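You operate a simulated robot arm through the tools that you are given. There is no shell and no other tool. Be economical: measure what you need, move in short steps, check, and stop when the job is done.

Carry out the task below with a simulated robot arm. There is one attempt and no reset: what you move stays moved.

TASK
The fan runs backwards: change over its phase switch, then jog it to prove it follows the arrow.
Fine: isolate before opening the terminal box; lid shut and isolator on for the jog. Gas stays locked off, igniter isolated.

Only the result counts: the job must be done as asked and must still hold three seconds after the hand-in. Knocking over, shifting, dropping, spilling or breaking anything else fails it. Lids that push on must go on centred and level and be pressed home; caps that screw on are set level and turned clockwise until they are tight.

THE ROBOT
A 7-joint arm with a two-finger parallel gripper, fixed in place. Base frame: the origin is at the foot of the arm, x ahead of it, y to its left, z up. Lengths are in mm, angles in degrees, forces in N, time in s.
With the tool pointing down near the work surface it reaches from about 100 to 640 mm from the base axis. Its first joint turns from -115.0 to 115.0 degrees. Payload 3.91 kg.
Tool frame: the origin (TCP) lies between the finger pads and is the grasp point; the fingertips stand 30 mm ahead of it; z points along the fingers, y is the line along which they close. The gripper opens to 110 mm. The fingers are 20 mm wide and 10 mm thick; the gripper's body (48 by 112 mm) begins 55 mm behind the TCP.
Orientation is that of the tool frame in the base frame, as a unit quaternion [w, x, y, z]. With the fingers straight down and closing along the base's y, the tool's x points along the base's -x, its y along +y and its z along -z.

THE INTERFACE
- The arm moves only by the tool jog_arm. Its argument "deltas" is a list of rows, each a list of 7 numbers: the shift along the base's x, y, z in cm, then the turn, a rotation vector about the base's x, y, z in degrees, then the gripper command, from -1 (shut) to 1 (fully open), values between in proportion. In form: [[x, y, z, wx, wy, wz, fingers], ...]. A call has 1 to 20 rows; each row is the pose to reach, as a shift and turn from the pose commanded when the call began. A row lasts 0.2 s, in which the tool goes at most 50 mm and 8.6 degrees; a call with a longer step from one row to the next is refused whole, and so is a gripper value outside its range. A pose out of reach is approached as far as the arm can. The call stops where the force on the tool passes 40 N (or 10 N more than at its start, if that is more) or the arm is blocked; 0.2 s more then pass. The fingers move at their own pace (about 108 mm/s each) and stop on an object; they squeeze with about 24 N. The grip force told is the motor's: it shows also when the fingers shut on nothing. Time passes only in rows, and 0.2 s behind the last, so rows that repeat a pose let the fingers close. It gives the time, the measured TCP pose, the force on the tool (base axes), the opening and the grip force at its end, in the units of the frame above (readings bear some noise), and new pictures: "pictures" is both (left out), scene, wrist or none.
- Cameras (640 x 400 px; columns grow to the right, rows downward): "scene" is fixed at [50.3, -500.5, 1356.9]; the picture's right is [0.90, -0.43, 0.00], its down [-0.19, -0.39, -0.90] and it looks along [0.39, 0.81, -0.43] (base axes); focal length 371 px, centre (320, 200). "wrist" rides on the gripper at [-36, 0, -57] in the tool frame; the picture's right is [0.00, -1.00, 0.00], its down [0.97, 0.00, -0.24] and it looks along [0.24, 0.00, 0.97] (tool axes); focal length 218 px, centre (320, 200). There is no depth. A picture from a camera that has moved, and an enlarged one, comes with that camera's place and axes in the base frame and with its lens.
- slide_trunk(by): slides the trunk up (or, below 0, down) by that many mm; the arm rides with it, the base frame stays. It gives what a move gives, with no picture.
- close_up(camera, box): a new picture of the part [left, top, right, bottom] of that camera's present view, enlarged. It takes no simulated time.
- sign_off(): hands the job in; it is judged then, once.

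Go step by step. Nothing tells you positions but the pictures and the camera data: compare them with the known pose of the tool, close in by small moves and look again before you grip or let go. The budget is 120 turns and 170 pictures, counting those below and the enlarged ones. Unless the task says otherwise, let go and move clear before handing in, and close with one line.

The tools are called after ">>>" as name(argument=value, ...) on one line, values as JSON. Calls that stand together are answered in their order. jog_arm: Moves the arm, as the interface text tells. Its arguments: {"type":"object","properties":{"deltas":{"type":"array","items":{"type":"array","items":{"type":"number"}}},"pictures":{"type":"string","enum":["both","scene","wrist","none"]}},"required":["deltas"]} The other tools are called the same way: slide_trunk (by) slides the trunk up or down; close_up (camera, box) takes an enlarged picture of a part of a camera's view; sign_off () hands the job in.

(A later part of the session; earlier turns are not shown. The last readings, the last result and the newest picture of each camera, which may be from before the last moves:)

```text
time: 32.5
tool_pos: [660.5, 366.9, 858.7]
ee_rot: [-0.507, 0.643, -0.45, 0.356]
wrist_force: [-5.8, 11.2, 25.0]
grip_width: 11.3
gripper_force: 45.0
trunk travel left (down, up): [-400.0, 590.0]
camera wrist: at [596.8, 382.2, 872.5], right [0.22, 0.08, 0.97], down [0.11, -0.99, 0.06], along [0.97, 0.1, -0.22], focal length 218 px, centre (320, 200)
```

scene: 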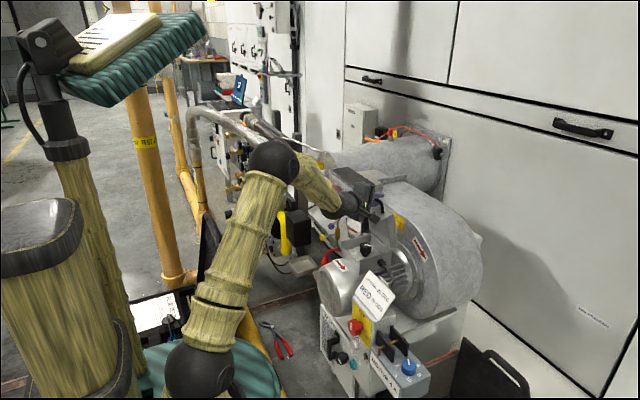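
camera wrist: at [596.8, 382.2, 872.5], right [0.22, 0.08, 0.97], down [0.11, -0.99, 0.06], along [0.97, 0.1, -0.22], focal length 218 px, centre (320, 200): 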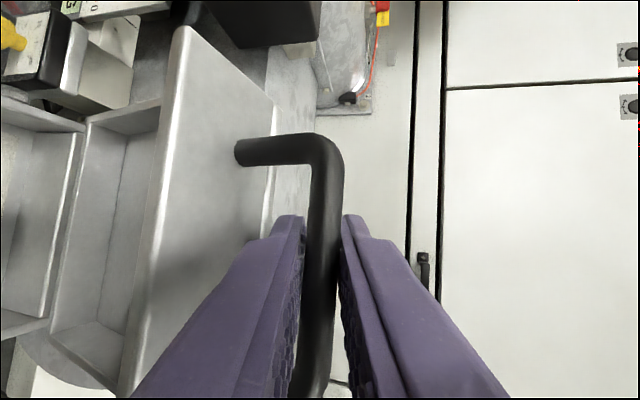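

Lid is near 80°. I'll continue past vertical.

>>> jog_arm(deltas=[[1.3, 0, 0.2, 0, 0, 0, -1], [2.6, 0, 0.25, 0, 0, 0, -1], [3.9, 0, 0.2, 0, 0, 0, -1], [5.2, 0, 0.0, 0, 0, 0, -1], [6.4, 0, -0.3, 0, 0, 0, -1]])

```text
time: 33.8
tool_pos: [725.0, 367.5, 861.1]
ee_rot: [-0.511, 0.639, -0.449, 0.36]
wrist_force: [6.1, 14.2, 34.8]
grip_width: 11.1
gripper_force: 44.6
trunk travel left (down, up): [-400.0, 590.0]
camera wrist: at [661.4, 382.1, 874.3], right [0.21, 0.07, 0.98], down [0.11, -0.99, 0.05], along [0.97, 0.1, -0.21], focal length 218 px, centre (320, 200)
```

scene: 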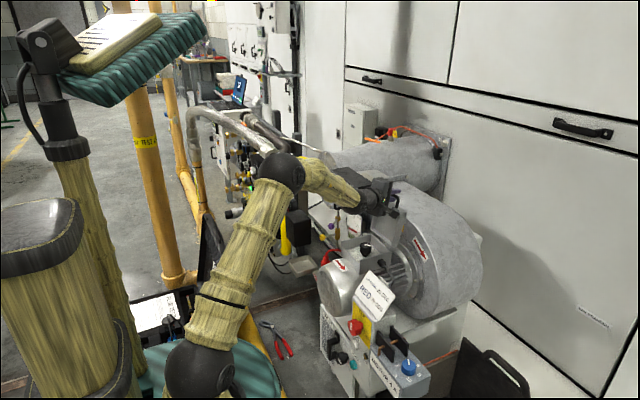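
wrist: 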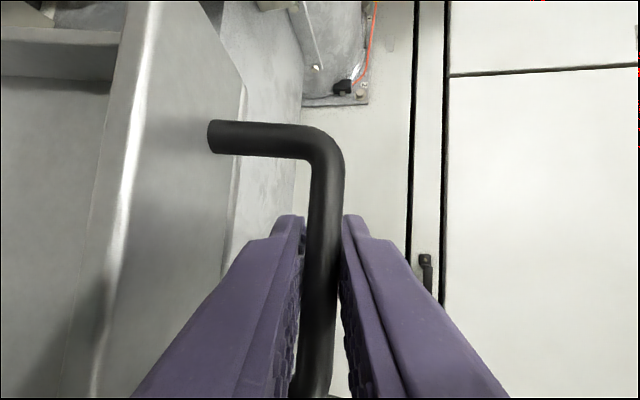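

Lid is slightly past vertical and the radius is a bit larger than commanded; I'll ease upward and push a little further back.

>>> jog_arm(deltas=[[0.5, 0, 0.5, 0, 0, 0, -1], [1.5, 0, 0.4, 0, 0, 0, -1], [2.5, 0, 0.2, 0, 0, 0, -1]])

```text
time: 34.5
tool_pos: [746.5, 368.9, 856.2]
ee_rot: [-0.506, 0.645, -0.449, 0.355]
wrist_force: [-35.3, 2.2, 17.7]
grip_width: 11.4
gripper_force: 45.3
trunk travel left (down, up): [-400.0, 590.0]
camera wrist: at [682.2, 383.1, 870.6], right [0.22, 0.08, 0.97], down [0.11, -0.99, 0.06], along [0.97, 0.1, -0.23], focal length 218 px, centre (320, 200)
```

scene: 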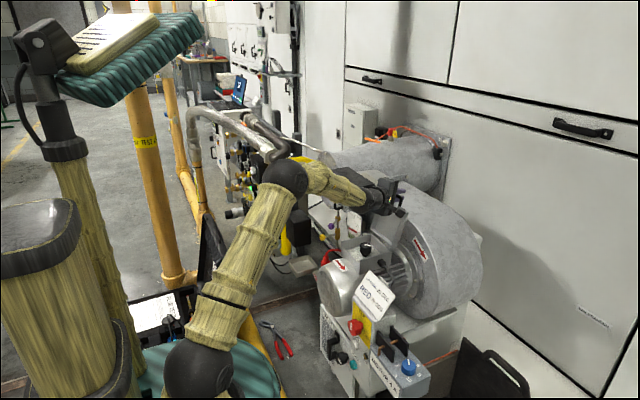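
wrist: 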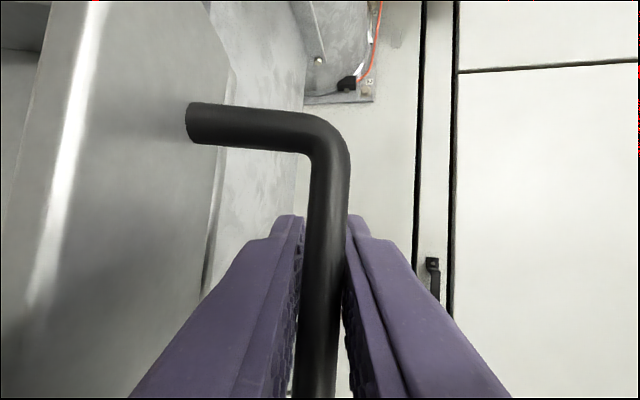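

The lid is at its stop (~105°). I'll release with a small opening and withdraw along the finger axis.

>>> jog_arm(deltas=[[-0.4, 0, 0, 0, 0, 0, -0.62], [-0.4, 0, 0, 0, 0, 0, -0.62], [-1.8, -0.5, 0.35, 0, 0, 0, -0.62], [-4, -1.3, 0.8, 0, 0, 0, -0.62], [-7, -2.4, 1.5, 0, 0, 0, -0.62], [-11, -3.8, 2.5, 0, 0, 0, -0.62]])

```text
time: 36.0
tool_pos: [639.4, 329.0, 877.6]
ee_rot: [-0.505, 0.644, -0.452, 0.355]
wrist_force: [0.4, -0.4, -0.1]
grip_width: 20.9
gripper_force: 0.1
trunk travel left (down, up): [-400.0, 590.0]
camera wrist: at [576.5, 343.5, 892.3], right [0.22, 0.08, 0.97], down [0.11, -0.99, 0.06], along [0.97, 0.1, -0.23], focal length 218 px, centre (320, 200)
```

scene: 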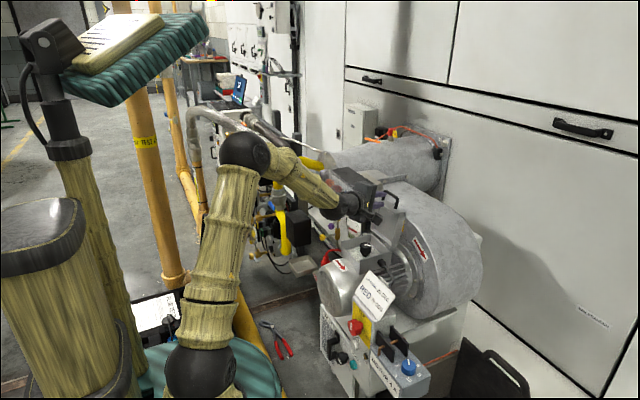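
wrist: 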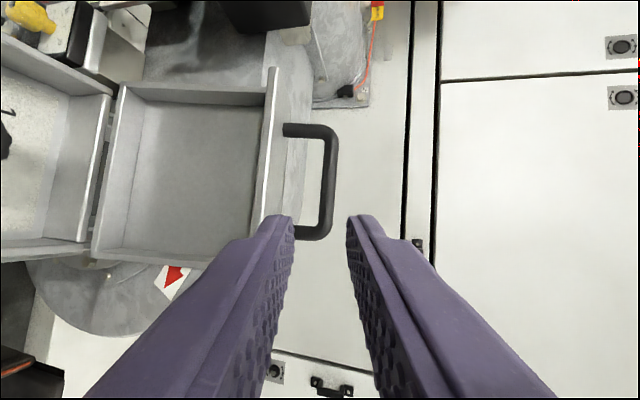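

The lid stays open on its own. I'll now reorient the hand to point down into the box (tilted, along the radial direction) and look at the switch.

>>> jog_arm(deltas=[[-2.5, -0.3, 0.5, 4.6, 5, -3.7, -0.62], [-5, -0.6, 1, 9.2, 10, -7.4, -0.5], [-7.5, -1, 1.5, 13.7, 15, -11, -0.4], [-8, -1.5, 1.5, 18.3, 20, -14.7, -0.2], [-8, -1.5, 1, 22.9, 25, -18.4, 0], [-8, -1.5, 0, 27.5, 30, -22.1, 0], [-8, -1.5, 0, 32, 35, -25.8, 0], [-8, -1.5, -1, 36.6, 39.9, -29.5, 0], [-8, -1.5, -2, 41.2, 44.9, -33.1, 0], [-8, -1.5, -3, 45.8, 49.9, -36.8, 0], [-8, -1.5, -4, 50.3, 54.9, -40.5, 0], [-8, -1.5, -5, 54.9, 59.9, -44.2, 0]])

```text
time: 38.5
tool_pos: [561.3, 312.4, 829.9]
ee_rot: [0.292, -0.239, 0.923, 0.077]
wrist_force: [0.4, 0.1, -0.4]
grip_width: 55.0
gripper_force: 0.0
trunk travel left (down, up): [-400.0, 590.0]
camera wrist: at [558.8, 311.9, 896.9], right [0.49, -0.87, 0.0], down [-0.82, -0.45, -0.36], along [0.32, 0.18, -0.93], focal length 218 px, centre (320, 200)
```

scene: 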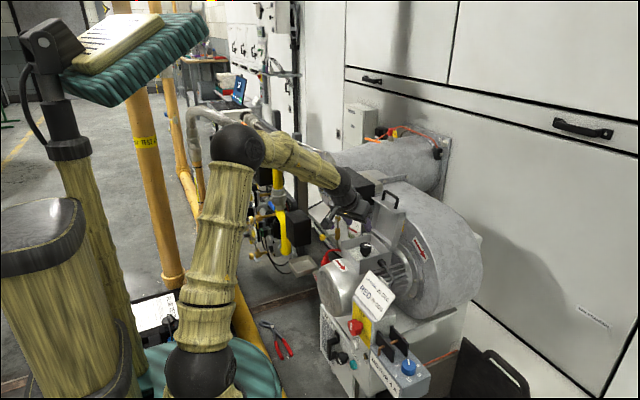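
wrist: 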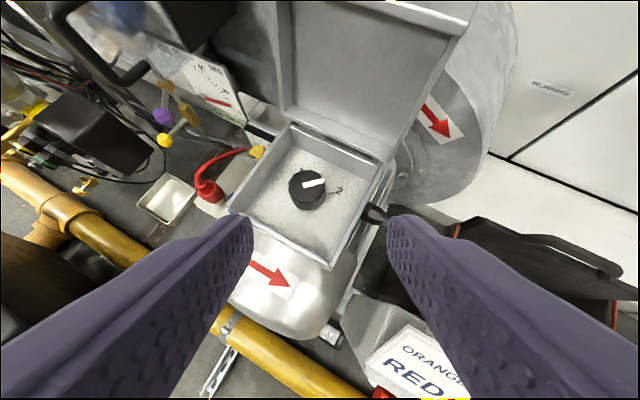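

>>> close_up(camera="wrist", box=[230, 110, 400, 270])

>>> close_up(camera="scene", box=[330, 180, 430, 280])

```text
2.50 times, centred on (315, 190) of wrist
camera zoom: at [558.8, 311.9, 896.9], right [0.49, -0.87, 0.0], down [-0.82, -0.45, -0.36], along [0.32, 0.18, -0.93], focal length 546 px, centre (332, 225)
```

zoom: 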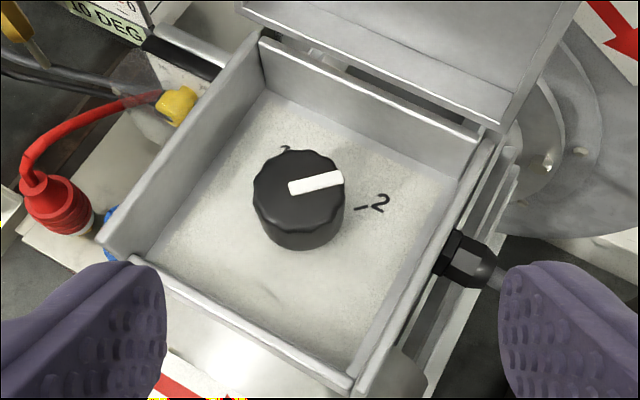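

```text
4.00 times, centred on (380, 230) of scene
camera zoom: at [50.3, -500.5, 1356.9], right [0.9, -0.43, 0.0], down [-0.19, -0.39, -0.9], along [0.39, 0.81, -0.43], focal length 1482 px, centre (80, 80)
```

zoom: 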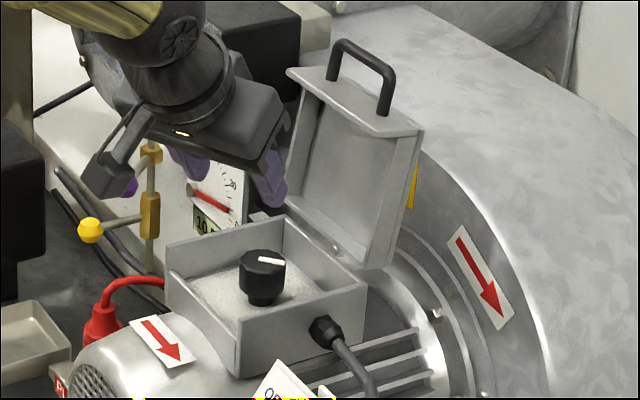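

The box holds a rotary switch pointing at "2" (azimuth ≈ -45°), with position "1" 90° counter-clockwise. The knob top is at about (642, 375, 680). I'll approach with azimuth 0 and 40° tilt to a standoff and look.

>>> jog_arm(deltas=[[0.6, 1.3, -2, 0.2, -1, -5.8, 0], [1.2, 2.6, -4, 0.4, -2, -11.6, 0], [1.8, 3.8, -6, 0.7, -3, -17.5, 0], [2.4, 5, -8, 0.9, -4, -23.3, 0], [3.1, 6.3, -10.2, 1.1, -4.8, -29.1, 0], [3.1, 6.3, -10.2, 1.1, -4.8, -29.1, 0]])

```text
time: 40.0
tool_pos: [591.8, 378.3, 726.0]
ee_rot: [0.341, 0.0, 0.94, -0.002]
wrist_force: [0.2, 0.1, 0.6]
grip_width: 55.0
gripper_force: 0.1
trunk travel left (down, up): [-400.0, 590.0]
camera wrist: at [583.6, 377.4, 793.8], right [0.0, -1.0, 0.0], down [-0.9, 0.0, -0.44], along [0.44, 0.0, -0.9], focal length 218 px, centre (320, 200)
```

scene: 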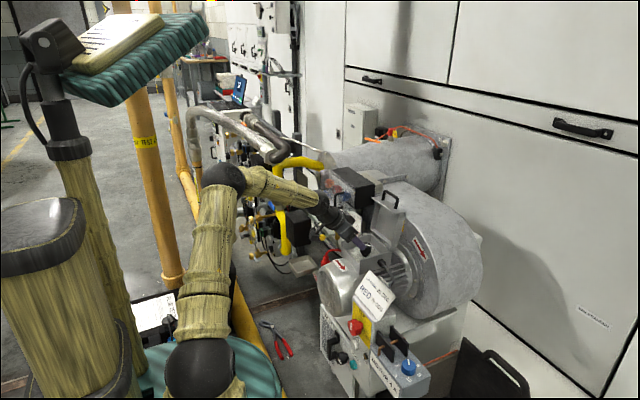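
wrist: 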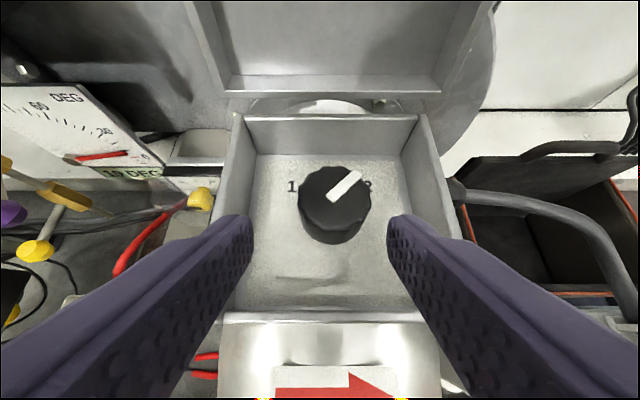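

Reach is fine. The knob centre is at y≈370; I'll shift sideways, then slide down along the finger axis and close.

>>> jog_arm(deltas=[[0, -0.8, 0, 0, 0, 0, 0], [1.3, -0.8, -1.5, 0, 0, 0, 0], [2.6, -0.8, -3, 0, 0, 0, 0], [3.8, -0.8, -4.4, 0, 0, 0, 0]], pictures="wrist")

```text
time: 41.0
tool_pos: [628.5, 369.1, 685.2]
ee_rot: [0.343, -0.002, 0.939, 0.001]
wrist_force: [-11.8, -1.9, 13.6]
grip_width: 53.7
gripper_force: 0.1
trunk travel left (down, up): [-400.0, 590.0]
camera wrist: at [619.8, 369.7, 752.7], right [0.0, -1.0, 0.0], down [-0.9, 0.0, -0.44], along [0.44, 0.0, -0.9], focal length 218 px, centre (320, 200)
```

wrist: 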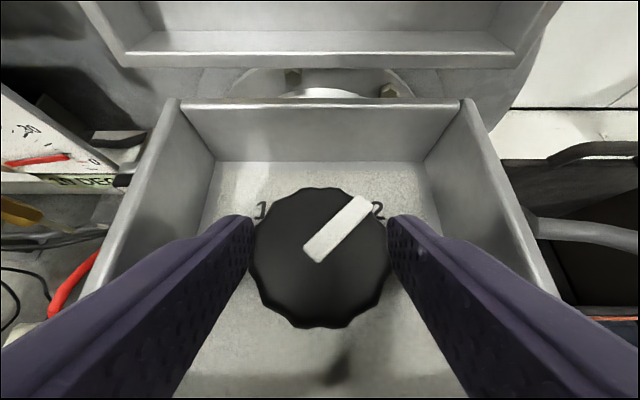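

There's light contact at the tips, presumably the box floor. I'll back off 3 mm and close on the knob.

>>> jog_arm(deltas=[[-0.3, 0, 0.3, 0, 0, 0, 0], [-0.3, 0, 0.3, 0, 0, 0, -1], [-0.3, 0, 0.3, 0, 0, 0, -1]], pictures="wrist")

```text
time: 41.8
tool_pos: [625.8, 369.9, 685.8]
ee_rot: [0.343, -0.001, 0.939, -0.001]
wrist_force: [1.5, 7.7, 2.4]
grip_width: 37.4
gripper_force: 44.9
trunk travel left (down, up): [-400.0, 590.0]
camera wrist: at [618.3, 369.8, 752.7], right [0.0, -1.0, 0.0], down [-0.9, 0.0, -0.44], along [0.44, 0.0, -0.9], focal length 218 px, centre (320, 200)
```

wrist: 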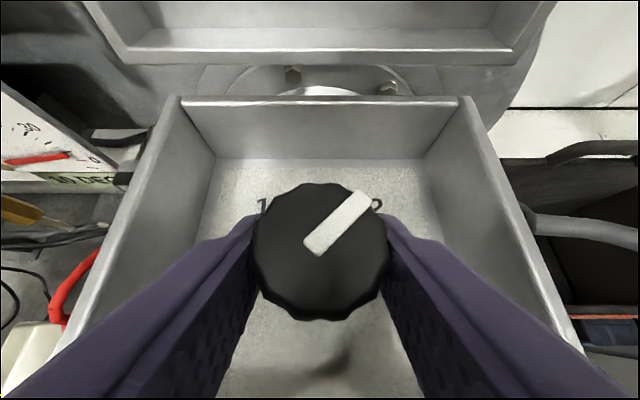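

Gripped the knob. I'll turn it +45° about the vertical through the knob axis.

>>> jog_arm(deltas=[[0.01, -0.12, 0, 0, 0, 7.5, -1], [0.03, -0.25, 0, 0, 0, 15, -1], [0.07, -0.36, 0, 0, 0, 22.5, -1], [0.13, -0.47, 0, 0, 0, 30, -1], [0.2, -0.58, 0, 0, 0, 37.5, -1], [0.28, -0.67, 0, 0, 0, 45, -1]])

```text
time: 43.1
tool_pos: [628.4, 364.7, 686.5]
ee_rot: [0.317, -0.362, 0.867, 0.131]
wrist_force: [7.9, 18.6, 9.1]
grip_width: 37.4
gripper_force: 45.2
trunk travel left (down, up): [-400.0, 590.0]
camera wrist: at [622.4, 358.2, 753.4], right [0.71, -0.7, 0.0], down [-0.63, -0.64, -0.44], along [0.31, 0.31, -0.9], focal length 218 px, centre (320, 200)
```

scene: 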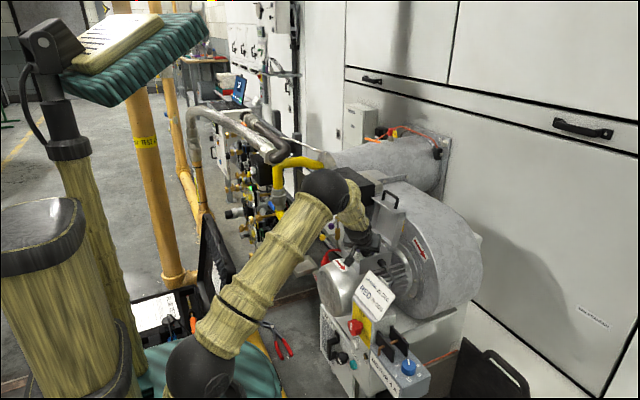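
wrist: 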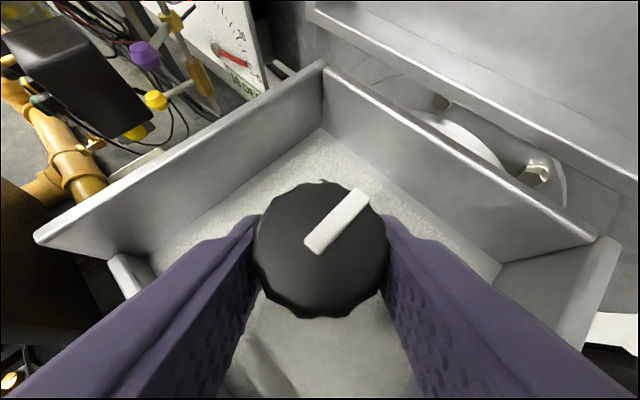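

The knob has turned 45° so far. I'll continue another 25° in the same grip.

>>> jog_arm(deltas=[[0.08, -0.06, 0, 0, 0, 6.25, -1], [0.17, -0.12, 0, 0, 0, 12.5, -1], [0.26, -0.17, 0, 0, 0, 18.75, -1], [0.35, -0.22, 0, 0, 0, 25, -1]])

```text
time: 44.1
tool_pos: [630.7, 362.6, 686.0]
ee_rot: [0.28, -0.541, 0.769, 0.195]
wrist_force: [-5.2, 19.3, 11.4]
grip_width: 37.1
gripper_force: 44.9
trunk travel left (down, up): [-400.0, 590.0]
camera wrist: at [628.2, 353.7, 753.5], right [0.94, -0.34, 0.0], down [-0.3, -0.85, -0.44], along [0.15, 0.41, -0.9], focal length 218 px, centre (320, 200)
```

scene: 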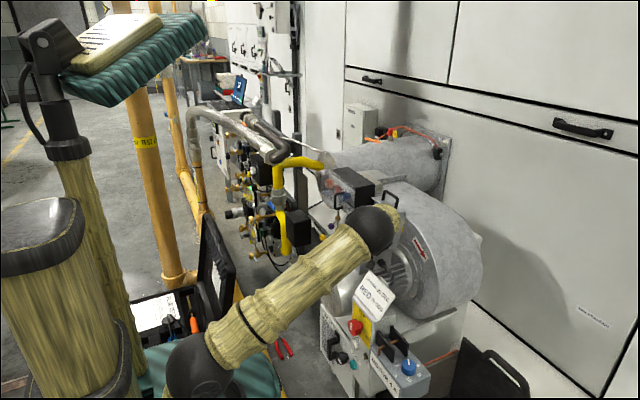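
wrist: 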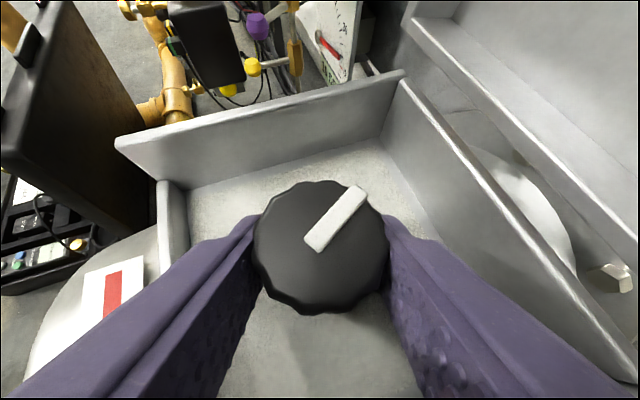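

Good; 20° more should bring it to "1".

>>> jog_arm(deltas=[[0.1, -0.03, 0, 0, 0, 6.5, -1], [0.2, -0.05, 0, 0, 0, 13, -1], [0.32, -0.06, 0, 0, 0, 20, -1]])

```text
time: 45.0
tool_pos: [632.5, 361.2, 684.6]
ee_rot: [-0.241, 0.666, -0.664, -0.241]
wrist_force: [-21.2, 12.3, 10.3]
grip_width: 37.4
gripper_force: 45.3
trunk travel left (down, up): [-400.0, 590.0]
camera wrist: at [634.1, 351.2, 753.2], right [1.0, 0.0, 0.0], down [0.0, -0.9, -0.44], along [0.0, 0.44, -0.9], focal length 218 px, centre (320, 200)
```

scene: 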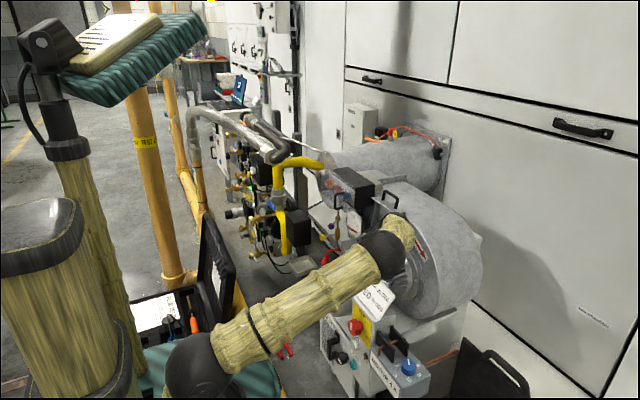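
wrist: 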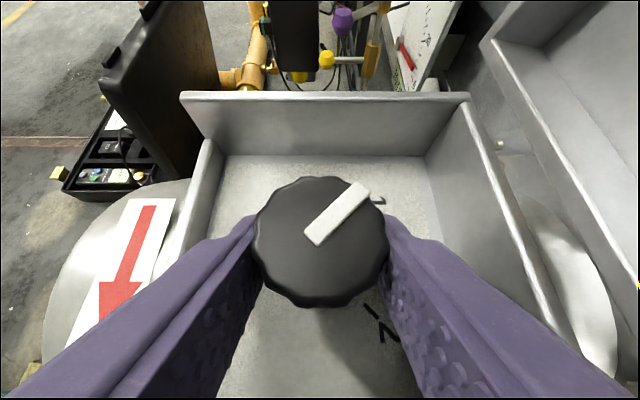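

The pointer is now at "1". I'll release, withdraw upward, and verify.

>>> jog_arm(deltas=[[-0.1, 0, 0, 0, 0, 0, 0], [-0.1, 0, 0, 0, 0, 0, 0], [-0.1, -1, 1.5, 0, 0, 0, 0], [-0.2, -2, 3.5, 0, 0, 0, 0], [-0.3, -3, 6, 0, 0, 0, 0]])

```text
time: 46.1
tool_pos: [633.8, 329.9, 745.2]
ee_rot: [-0.242, 0.665, -0.664, -0.241]
wrist_force: [0.6, 0.1, -0.1]
grip_width: 55.0
gripper_force: 0.0
trunk travel left (down, up): [-400.0, 590.0]
camera wrist: at [634.2, 320.0, 812.7], right [1.0, 0.0, 0.0], down [0.0, -0.9, -0.44], along [0.0, 0.44, -0.9], focal length 218 px, centre (320, 200)
```

scene: 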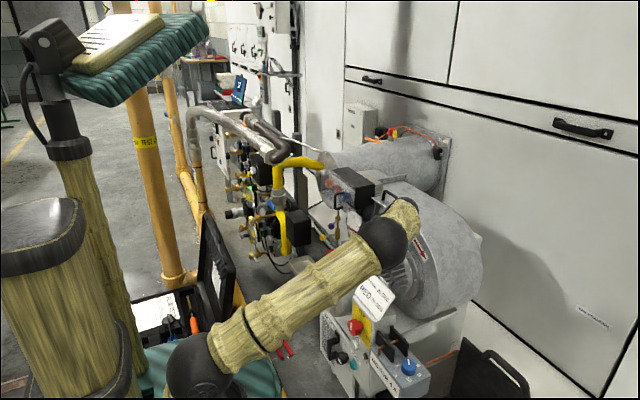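
wrist: 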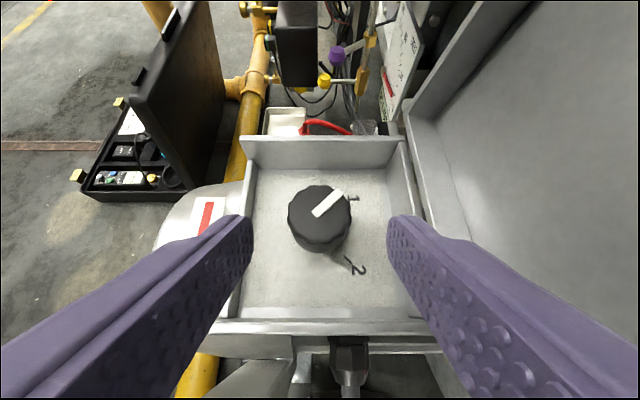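

>>> close_up(camera="wrist", box=[250, 150, 410, 290])

```text
2.86 times, centred on (330, 220) of wrist
camera zoom: at [634.2, 320.0, 812.7], right [1.0, 0.0, 0.0], down [0.0, -0.9, -0.44], along [0.0, 0.44, -0.9], focal length 624 px, centre (291, 143)
```

zoom: 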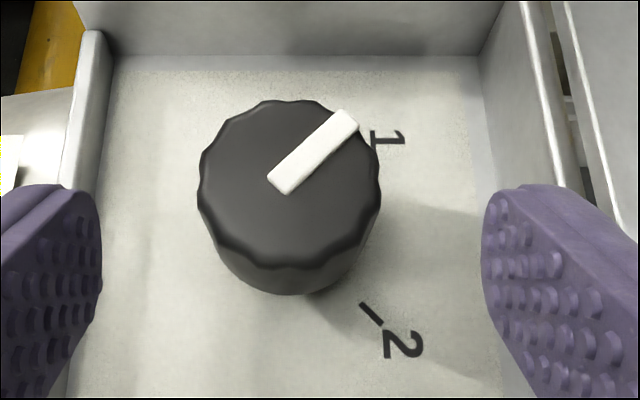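

The switch is at "1". Next is closing the lid: I'll return to the withdrawal pose in front of the handle, rotating while rising.

>>> jog_arm(deltas=[[-0.5, -0.5, 2, 0, 0, 0, -0.2], [-1, -1, 4, -2, -7.7, -1, -0.3], [-1.5, -1.5, 6, -4.1, -15.4, -2, -0.4], [-2, -1.5, 8, -6.2, -23, -3, -0.62], [-3, -1.5, 10, -8.2, -30.7, -4, -0.62], [-3, -1.5, 12, -10.3, -38.4, -5, -0.62], [-3, -1.2, 13.2, -12.3, -46, -6, -0.62], [-3, -1, 13.2, -14.4, -53.8, -7, -0.62], [-3, -0.7, 13.2, -16.4, -61.4, -8, -0.62], [-3, -0.4, 13.2, -18.5, -69, -9, -0.62], [-2, -0.1, 13.2, -20.5, -76.8, -10, -0.62], [0, -0.1, 13.2, -20.5, -76.8, -10, -0.62]])

```text
time: 48.8
tool_pos: [633.8, 327.9, 877.8]
ee_rot: [-0.507, 0.643, -0.45, 0.356]
wrist_force: [-0.4, 0.4, 0.8]
grip_width: 20.8
gripper_force: 0.0
trunk travel left (down, up): [-400.0, 590.0]
camera wrist: at [570.6, 343.1, 891.3], right [0.22, 0.08, 0.97], down [0.11, -0.99, 0.06], along [0.97, 0.1, -0.23], focal length 218 px, centre (320, 200)
```

scene: 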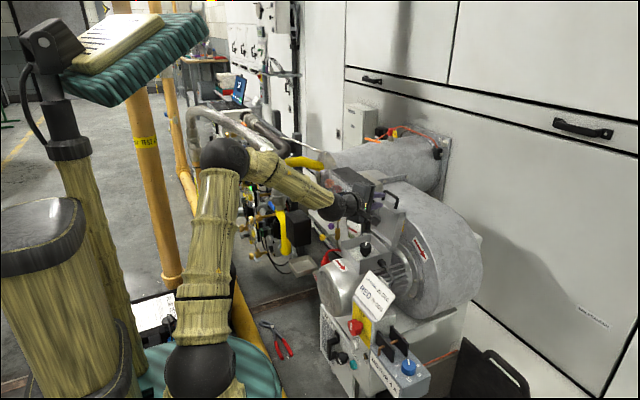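
wrist: 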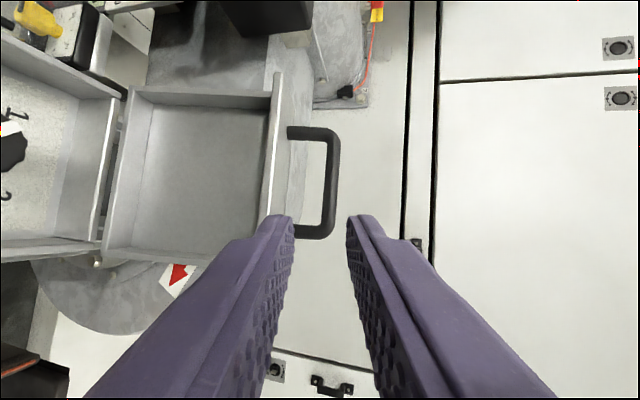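

Reversing the withdrawal path to straddle the handle bar again.

>>> jog_arm(deltas=[[4, 1.5, -0.8, 0, 0, 0, -0.62], [7, 2.6, -1.5, 0, 0, 0, -0.62], [9.2, 3.4, -1.9, 0, 0, 0, -0.62], [10.9, 4.0, -2.2, 0, 0, 0, -0.62]], pictures="wrist")

```text
time: 49.8
tool_pos: [742.6, 368.7, 854.9]
ee_rot: [-0.505, 0.644, -0.451, 0.355]
wrist_force: [0.0, -0.1, -0.6]
grip_width: 20.9
gripper_force: 0.1
trunk travel left (down, up): [-400.0, 590.0]
camera wrist: at [679.2, 383.3, 869.3], right [0.22, 0.08, 0.97], down [0.11, -0.99, 0.06], along [0.97, 0.09, -0.23], focal length 218 px, centre (320, 200)
```

wrist: 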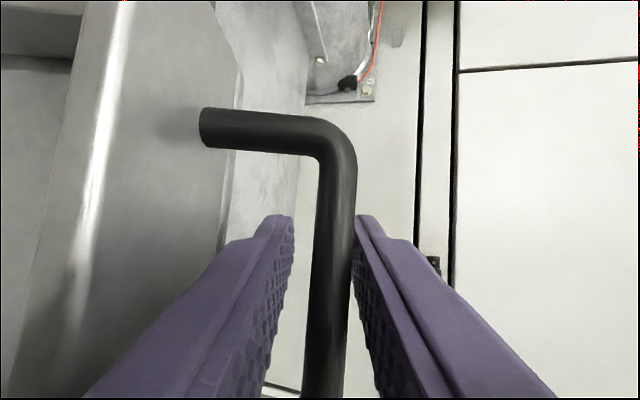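

The bar is between the fingers. I'll close and swing the lid forward along the fitted circle (centre ≈ (699, 696), r ≈ 166) to 50°.

>>> jog_arm(deltas=[[0, 0, 0.2, 0, 0, 0, -1], [0, 0, 0.2, 0, 0, 0, -1], [-1.4, 0, 0.4, 0, 0, 0, -1], [-2.85, 0, 0.55, 0, 0, 0, -1], [-4.3, 0, 0.6, 0, 0, 0, -1], [-5.75, 0, 0.5, 0, 0, 0, -1], [-7.2, 0, 0.3, 0, 0, 0, -1], [-8.6, 0, 0, 0, 0, 0, -1], [-10, 0, -0.43, 0, 0, 0, -1], [-11.3, 0, -1, 0, 0, 0, -1], [-12.6, 0, -1.65, 0, 0, 0, -1], [-13.8, 0, -2.4, 0, 0, 0, -1], [-15, 0, -3.3, 0, 0, 0, -1]])

```text
time: 51.9
tool_pos: [639.4, 368.7, 848.3]
ee_rot: [-0.51, 0.639, -0.452, 0.356]
wrist_force: [31.1, 9.3, -16.5]
grip_width: 10.5
gripper_force: 45.7
trunk travel left (down, up): [-400.0, 590.0]
stopped in row 10: the force on the tool passed its limit (the readings are from after the stop); the commanded pose is now the measured one
camera wrist: at [576.0, 383.3, 862.0], right [0.22, 0.07, 0.97], down [0.11, -0.99, 0.05], along [0.97, 0.09, -0.22], focal length 218 px, centre (320, 200)
```

scene: 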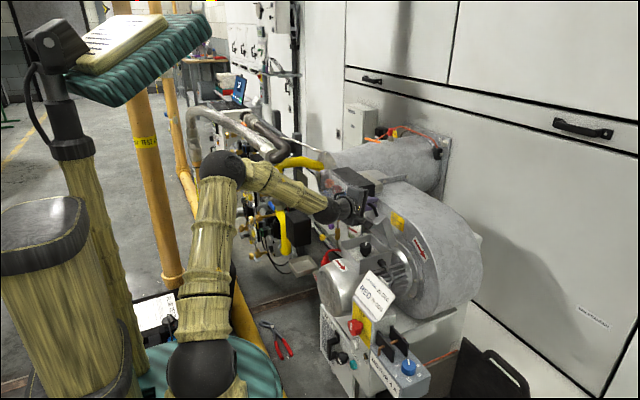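
wrist: 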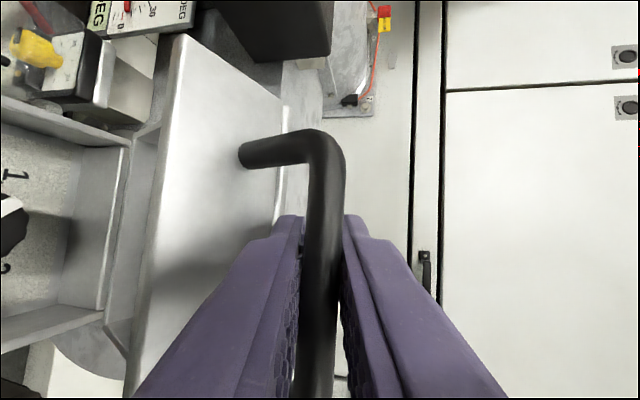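

The arc radius should be slightly smaller here. I'll continue with r ≈ 161.

>>> jog_arm(deltas=[[0.1, 0, -0.3, 0, 0, 0, -1], [-0.84, 0, -0.63, 0, 0, 0, -1], [-2.1, 0, -1.3, 0, 0, 0, -1], [-3.27, 0, -2.04, 0, 0, 0, -1], [-4.4, 0, -2.9, 0, 0, 0, -1], [-5.4, 0, -3.85, 0, 0, 0, -1], [-6.4, 0, -4.9, 0, 0, 0, -1], [-7.2, 0, -6.0, 0, 0, 0, -1]])

```text
time: 52.5
tool_pos: [635.9, 369.2, 847.6]
ee_rot: [-0.515, 0.635, -0.451, 0.358]
wrist_force: [33.0, 11.1, -17.4]
grip_width: 10.3
gripper_force: 45.3
trunk travel left (down, up): [-400.0, 590.0]
stopped in row 2: the force on the tool passed its limit (the readings are from after the stop); the commanded pose is now the measured one
camera wrist: at [573.1, 383.2, 860.4], right [0.2, 0.06, 0.98], down [0.11, -0.99, 0.04], along [0.97, 0.1, -0.21], focal length 218 px, centre (320, 200)
```

scene: 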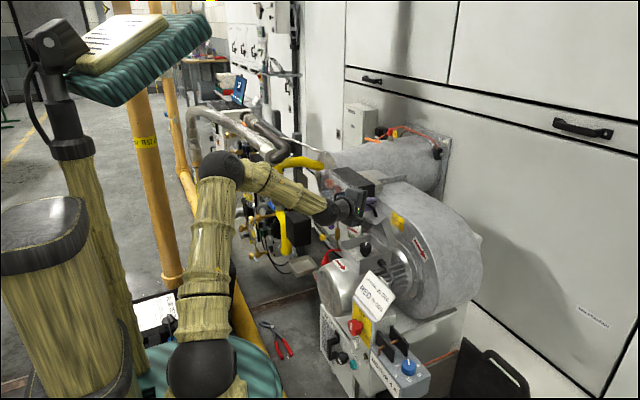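
wrist: 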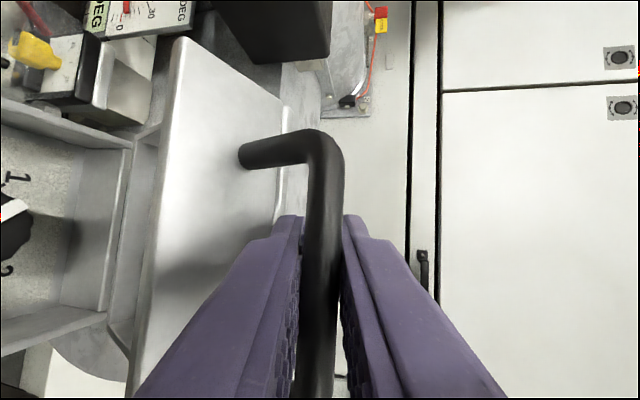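

Something binds; I'll relax in the direction of the force and read it again.

>>> jog_arm(deltas=[[0.3, 0, -0.2, 0, 0, 0, -1], [0.3, 0, -0.4, 0, 0, 0, -1]], pictures="none")

>>> close_up(camera="scene", box=[320, 160, 440, 260])

```text
time: 53.1
tool_pos: [636.5, 368.8, 847.2]
ee_rot: [-0.515, 0.636, -0.449, 0.359]
wrist_force: [19.2, 8.9, 1.6]
grip_width: 10.2
gripper_force: 44.9
trunk travel left (down, up): [-400.0, 590.0]
```

```text
4.00 times, centred on (380, 210) of scene
camera zoom: at [50.3, -500.5, 1356.9], right [0.9, -0.43, 0.0], down [-0.19, -0.39, -0.9], along [0.39, 0.81, -0.43], focal length 1482 px, centre (80, 160)
```

zoom: 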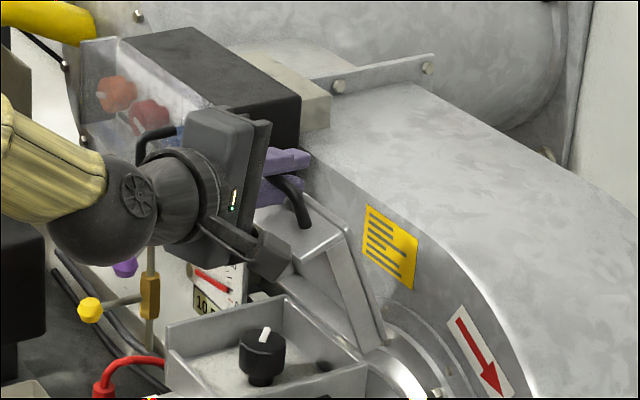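

The grip seems to bind against the bar. I'll loosen the fingers slightly (still caging the bar) and check what the lid does.

>>> jog_arm(deltas=[[0, 0, 0, 0, 0, 0, -0.7], [0, 0, 0, 0, 0, 0, -0.7]], pictures="wrist")

```text
time: 53.7
tool_pos: [637.3, 369.1, 847.2]
ee_rot: [-0.517, 0.635, -0.448, 0.359]
wrist_force: [21.0, 8.0, 8.9]
grip_width: 11.0
gripper_force: 0.0
trunk travel left (down, up): [-400.0, 590.0]
camera wrist: at [572.7, 383.0, 860.2], right [0.2, 0.07, 0.98], down [0.11, -0.99, 0.04], along [0.97, 0.1, -0.21], focal length 218 px, centre (320, 200)
```

wrist: 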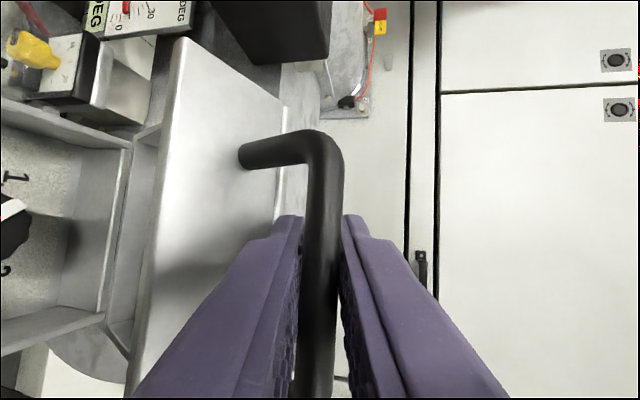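

The lower fingertip is wedged between bar and flap. I'll withdraw ~8 mm along the finger axis so the tip clears, then regrip.

>>> jog_arm(deltas=[[-0.2, -0.07, 0.1, 0, 0, 0, -0.78], [-0.5, -0.18, 0.2, 0, 0, 0, -0.78], [-0.8, -0.28, 0.2, 0, 0, 0, -0.78], [-0.8, -0.28, 0.2, 0, 0, 0, -1], [-0.8, -0.28, 0.2, 0, 0, 0, -1]], pictures="wrist")

```text
time: 54.3
tool_pos: [635.4, 368.1, 847.4]
ee_rot: [-0.517, 0.635, -0.448, 0.359]
wrist_force: [23.3, 6.1, -6.6]
grip_width: 13.3
gripper_force: 1.2
trunk travel left (down, up): [-400.0, 590.0]
stopped in row 2: the force on the tool passed its limit (the readings are from after the stop); the commanded pose is now the measured one
camera wrist: at [570.8, 382.7, 860.8], right [0.2, 0.06, 0.98], down [0.11, -0.99, 0.04], along [0.97, 0.1, -0.2], focal length 218 px, centre (320, 200)
```

wrist: 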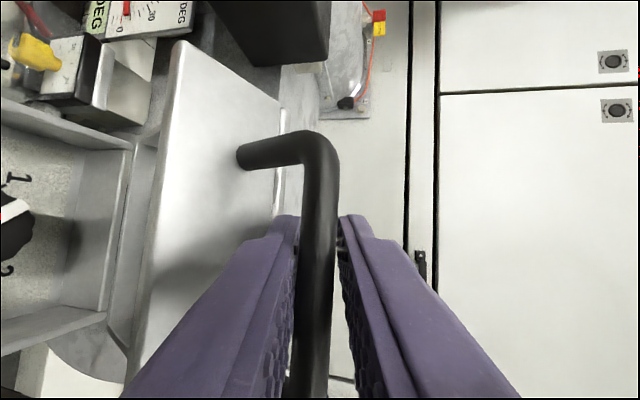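

>>> close_up(camera="scene", box=[335, 180, 415, 240])

>>> close_up(camera="wrist", box=[220, 110, 420, 400])

```text
6.67 times, centred on (375, 210) of scene
camera zoom: at [50.3, -500.5, 1356.9], right [0.9, -0.43, 0.0], down [-0.19, -0.39, -0.9], along [0.39, 0.81, -0.43], focal length 2471 px, centre (-47, 133)
```

zoom: 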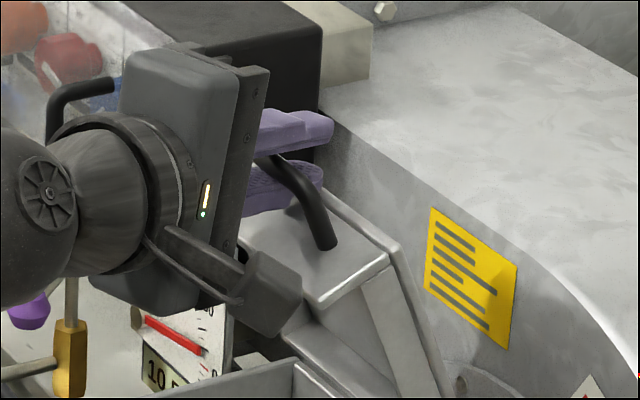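

```text
1.38 times, centred on (320, 255) of wrist
camera zoom: at [570.8, 382.7, 860.8], right [0.2, 0.06, 0.98], down [0.11, -0.99, 0.04], along [0.97, 0.1, -0.2], focal length 301 px, centre (320, 124)
```

zoom: 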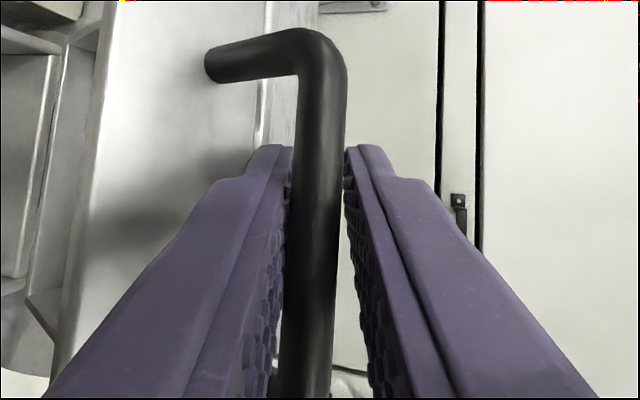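

I'll reopen slightly to unwedge (back toward 80°), then withdraw a bit with loose fingers there.

>>> jog_arm(deltas=[[0.6, 0, 0.2, 0, 0, 0, -0.72], [1.5, 0, 0.6, 0, 0, 0, -0.72], [2.6, 0, 0.9, 0, 0, 0, -0.72], [3.6, 0, 1.1, 0, 0, 0, -0.72]], pictures="wrist")

```text
time: 55.3
tool_pos: [668.1, 368.2, 860.1]
ee_rot: [-0.516, 0.636, -0.447, 0.359]
wrist_force: [-0.3, -0.2, -0.5]
grip_width: 15.6
gripper_force: 0.2
trunk travel left (down, up): [-400.0, 590.0]
camera wrist: at [604.5, 382.3, 872.7], right [0.2, 0.07, 0.98], down [0.11, -0.99, 0.04], along [0.97, 0.1, -0.21], focal length 218 px, centre (320, 200)
```

wrist: 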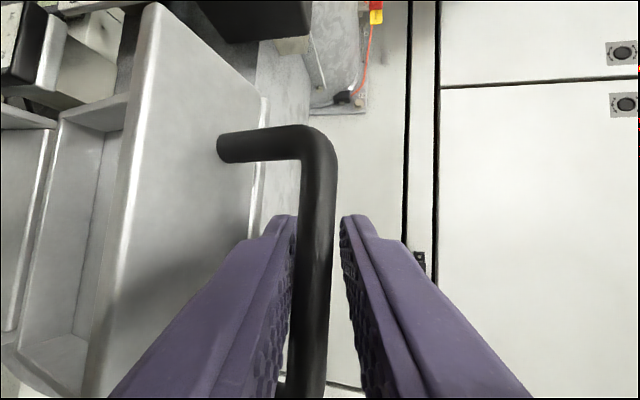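

Free again with zero force. Withdraw 8 mm along the finger axis and see whether the lid stays.

>>> jog_arm(deltas=[[-0.4, -0.13, 0.08, 0, 0, 0, -0.72], [-0.8, -0.26, 0.17, 0, 0, 0, -0.72]], pictures="wrist")

```text
time: 55.9
tool_pos: [660.3, 365.4, 861.5]
ee_rot: [-0.517, 0.635, -0.447, 0.359]
wrist_force: [0.8, 0.0, -2.7]
grip_width: 17.0
gripper_force: 1.6
trunk travel left (down, up): [-400.0, 590.0]
camera wrist: at [596.6, 379.7, 874.0], right [0.2, 0.07, 0.98], down [0.11, -0.99, 0.04], along [0.97, 0.1, -0.21], focal length 218 px, centre (320, 200)
```

wrist: 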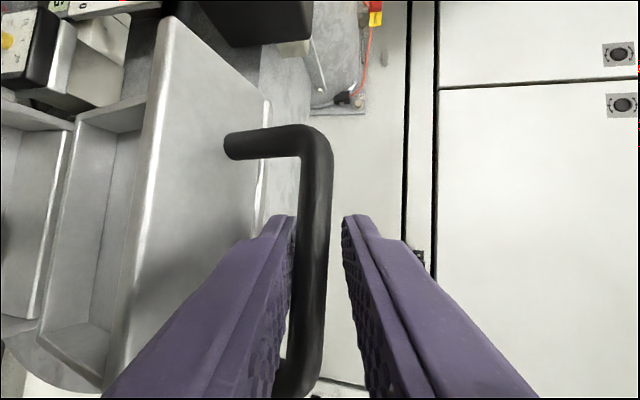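

The lid now rests on the lower finger by gravity. I'll keep it caged loosely with the fingers less deep and lower it along the arc.

>>> jog_arm(deltas=[[-0.8, 0, -0.2, 0, 0, 0, -0.68], [-1.7, 0, -0.6, 0, 0, 0, -0.68], [-2.9, 0, -1.2, 0, 0, 0, -0.68], [-4.15, 0, -1.8, 0, 0, 0, -0.68], [-5.3, 0, -2.5, 0, 0, 0, -0.68], [-6.45, 0, -3.2, 0, 0, 0, -0.68], [-7.5, 0, -4.0, 0, 0, 0, -0.68]])

```text
time: 57.5
tool_pos: [585.5, 365.0, 821.9]
ee_rot: [-0.515, 0.636, -0.448, 0.359]
wrist_force: [2.8, 0.4, -0.2]
grip_width: 17.4
gripper_force: 0.0
trunk travel left (down, up): [-400.0, 590.0]
camera wrist: at [521.5, 379.5, 834.4], right [0.2, 0.07, 0.98], down [0.11, -0.99, 0.04], along [0.97, 0.1, -0.2], focal length 218 px, centre (320, 200)
```

scene: 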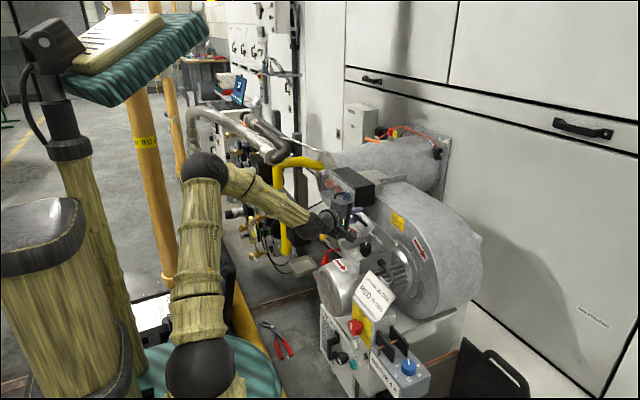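
wrist: 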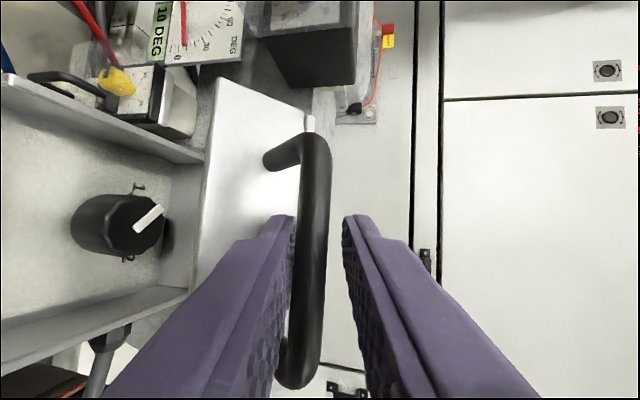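

Working well. Continue down to about 5°.

>>> jog_arm(deltas=[[-1, 0, -0.9, 0, 0, 0, -0.68], [-1.87, 0, -1.87, 0, 0, 0, -0.68], [-2.7, 0, -2.9, 0, 0, 0, -0.68], [-3.4, 0, -4.05, 0, 0, 0, -0.68], [-4, 0, -5.2, 0, 0, 0, -0.68], [-4.5, 0, -6.45, 0, 0, 0, -0.68], [-4.9, 0, -7.7, 0, 0, 0, -0.68], [-5.2, 0, -9.0, 0, 0, 0, -0.68], [-5.4, 0, -10.3, 0, 0, 0, -0.68]])

```text
time: 59.5
tool_pos: [530.9, 365.8, 719.6]
ee_rot: [-0.517, 0.636, -0.448, 0.358]
wrist_force: [0.0, 0.3, -0.9]
grip_width: 18.5
gripper_force: 0.7
trunk travel left (down, up): [-400.0, 590.0]
camera wrist: at [467.3, 379.4, 731.1], right [0.2, 0.07, 0.98], down [0.11, -0.99, 0.04], along [0.97, 0.1, -0.2], focal length 218 px, centre (320, 200)
```

scene: 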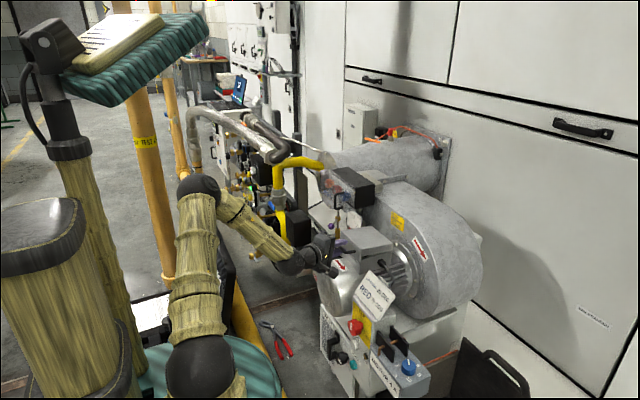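
wrist: 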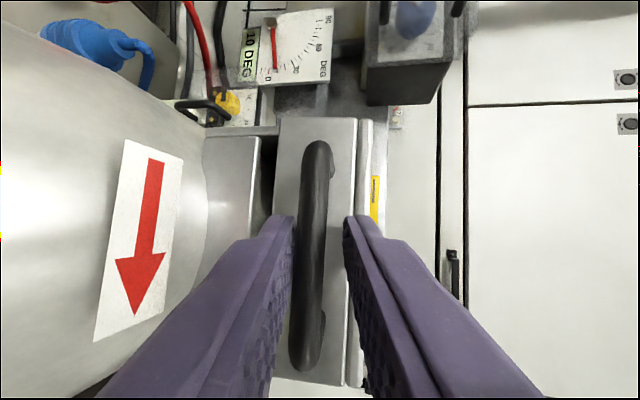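

Almost closed. I'll lower the rest and press lightly with the upper finger to seat it.

>>> jog_arm(deltas=[[0, 0, -0.7, 0, 0, 0, -0.68], [0, 0, -1.4, 0, 0, 0, -0.68], [0, 0, -2.0, 0, 0, 0, -0.68], [0, 0, -2.4, 0, 0, 0, -0.68], [0, 0, -2.8, 0, 0, 0, -0.68]])

```text
time: 60.7
tool_pos: [530.9, 364.4, 693.5]
ee_rot: [-0.519, 0.634, -0.447, 0.359]
wrist_force: [-2.0, 0.2, 10.9]
grip_width: 23.0
gripper_force: 5.1
trunk travel left (down, up): [-400.0, 590.0]
camera wrist: at [467.3, 379.1, 705.6], right [0.2, 0.06, 0.98], down [0.11, -0.99, 0.04], along [0.97, 0.1, -0.2], focal length 218 px, centre (320, 200)
```

scene: 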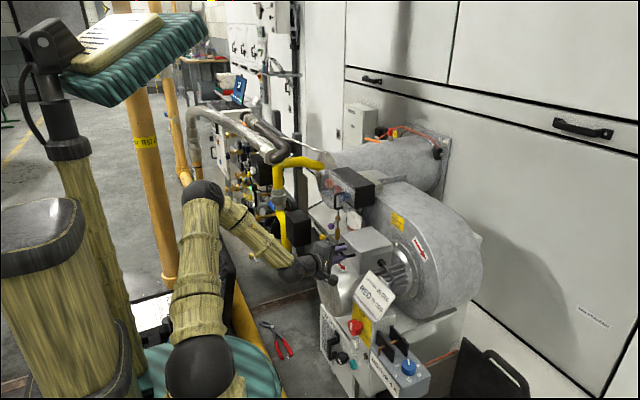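
wrist: 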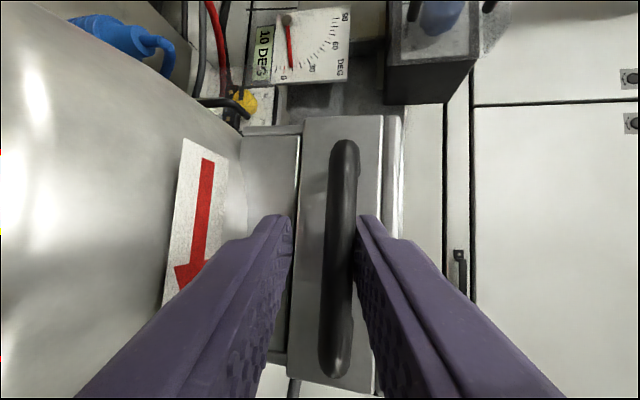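

The lid is down and pressed. I'll withdraw and level the hand.

>>> jog_arm(deltas=[[-0.3, 0, 0.4, 0, 0, 0, -0.6], [-2, -0.6, 0.7, 0, 0, 0, -0.6], [-4.5, -1.4, 1.3, 0, 0, 0, -0.6], [-8, -2.6, 1, 0, 0, 0, -0.4], [-8, -2.6, 0.5, 0.5, -4, -6.7, -0.2], [-8, -2.6, 0, 1.1, -8, -13.4, 0], [-8, -2.6, 0, 1.6, -11.7, -20, 0.2]])

>>> close_up(camera="scene", box=[320, 215, 430, 285])

```text
time: 62.3
tool_pos: [450.7, 340.2, 691.9]
ee_rot: [0.498, -0.501, 0.501, -0.499]
wrist_force: [0.3, -0.6, 0.5]
grip_width: 66.0
gripper_force: 0.0
trunk travel left (down, up): [-400.0, 590.0]
camera wrist: at [394.8, 374.6, 692.1], right [0.01, 0.0, 1.0], down [-0.24, -0.97, 0.0], along [0.97, -0.24, -0.01], focal length 218 px, centre (320, 200)
```

scene: 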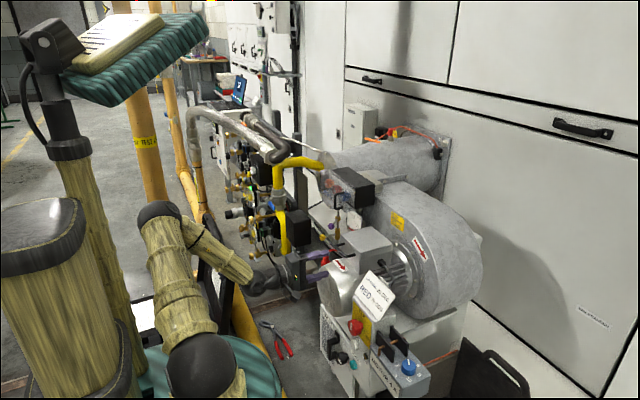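
wrist: 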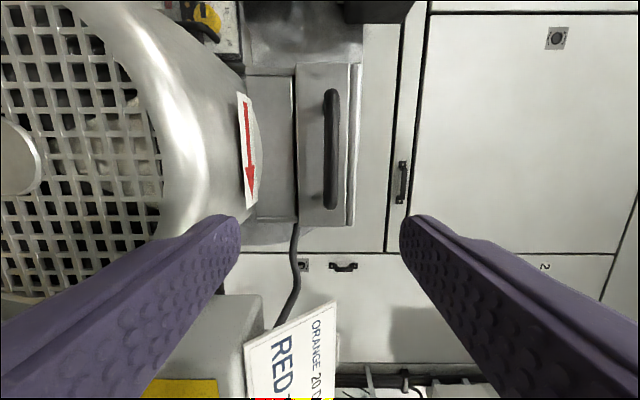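

```text
5.71 times, centred on (375, 250) of scene
camera zoom: at [50.3, -500.5, 1356.9], right [0.9, -0.43, 0.0], down [-0.19, -0.39, -0.9], along [0.39, 0.81, -0.43], focal length 2118 px, centre (6, -86)
```

zoom: 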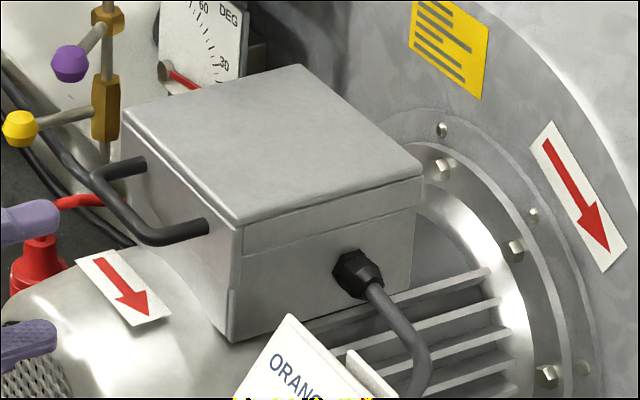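

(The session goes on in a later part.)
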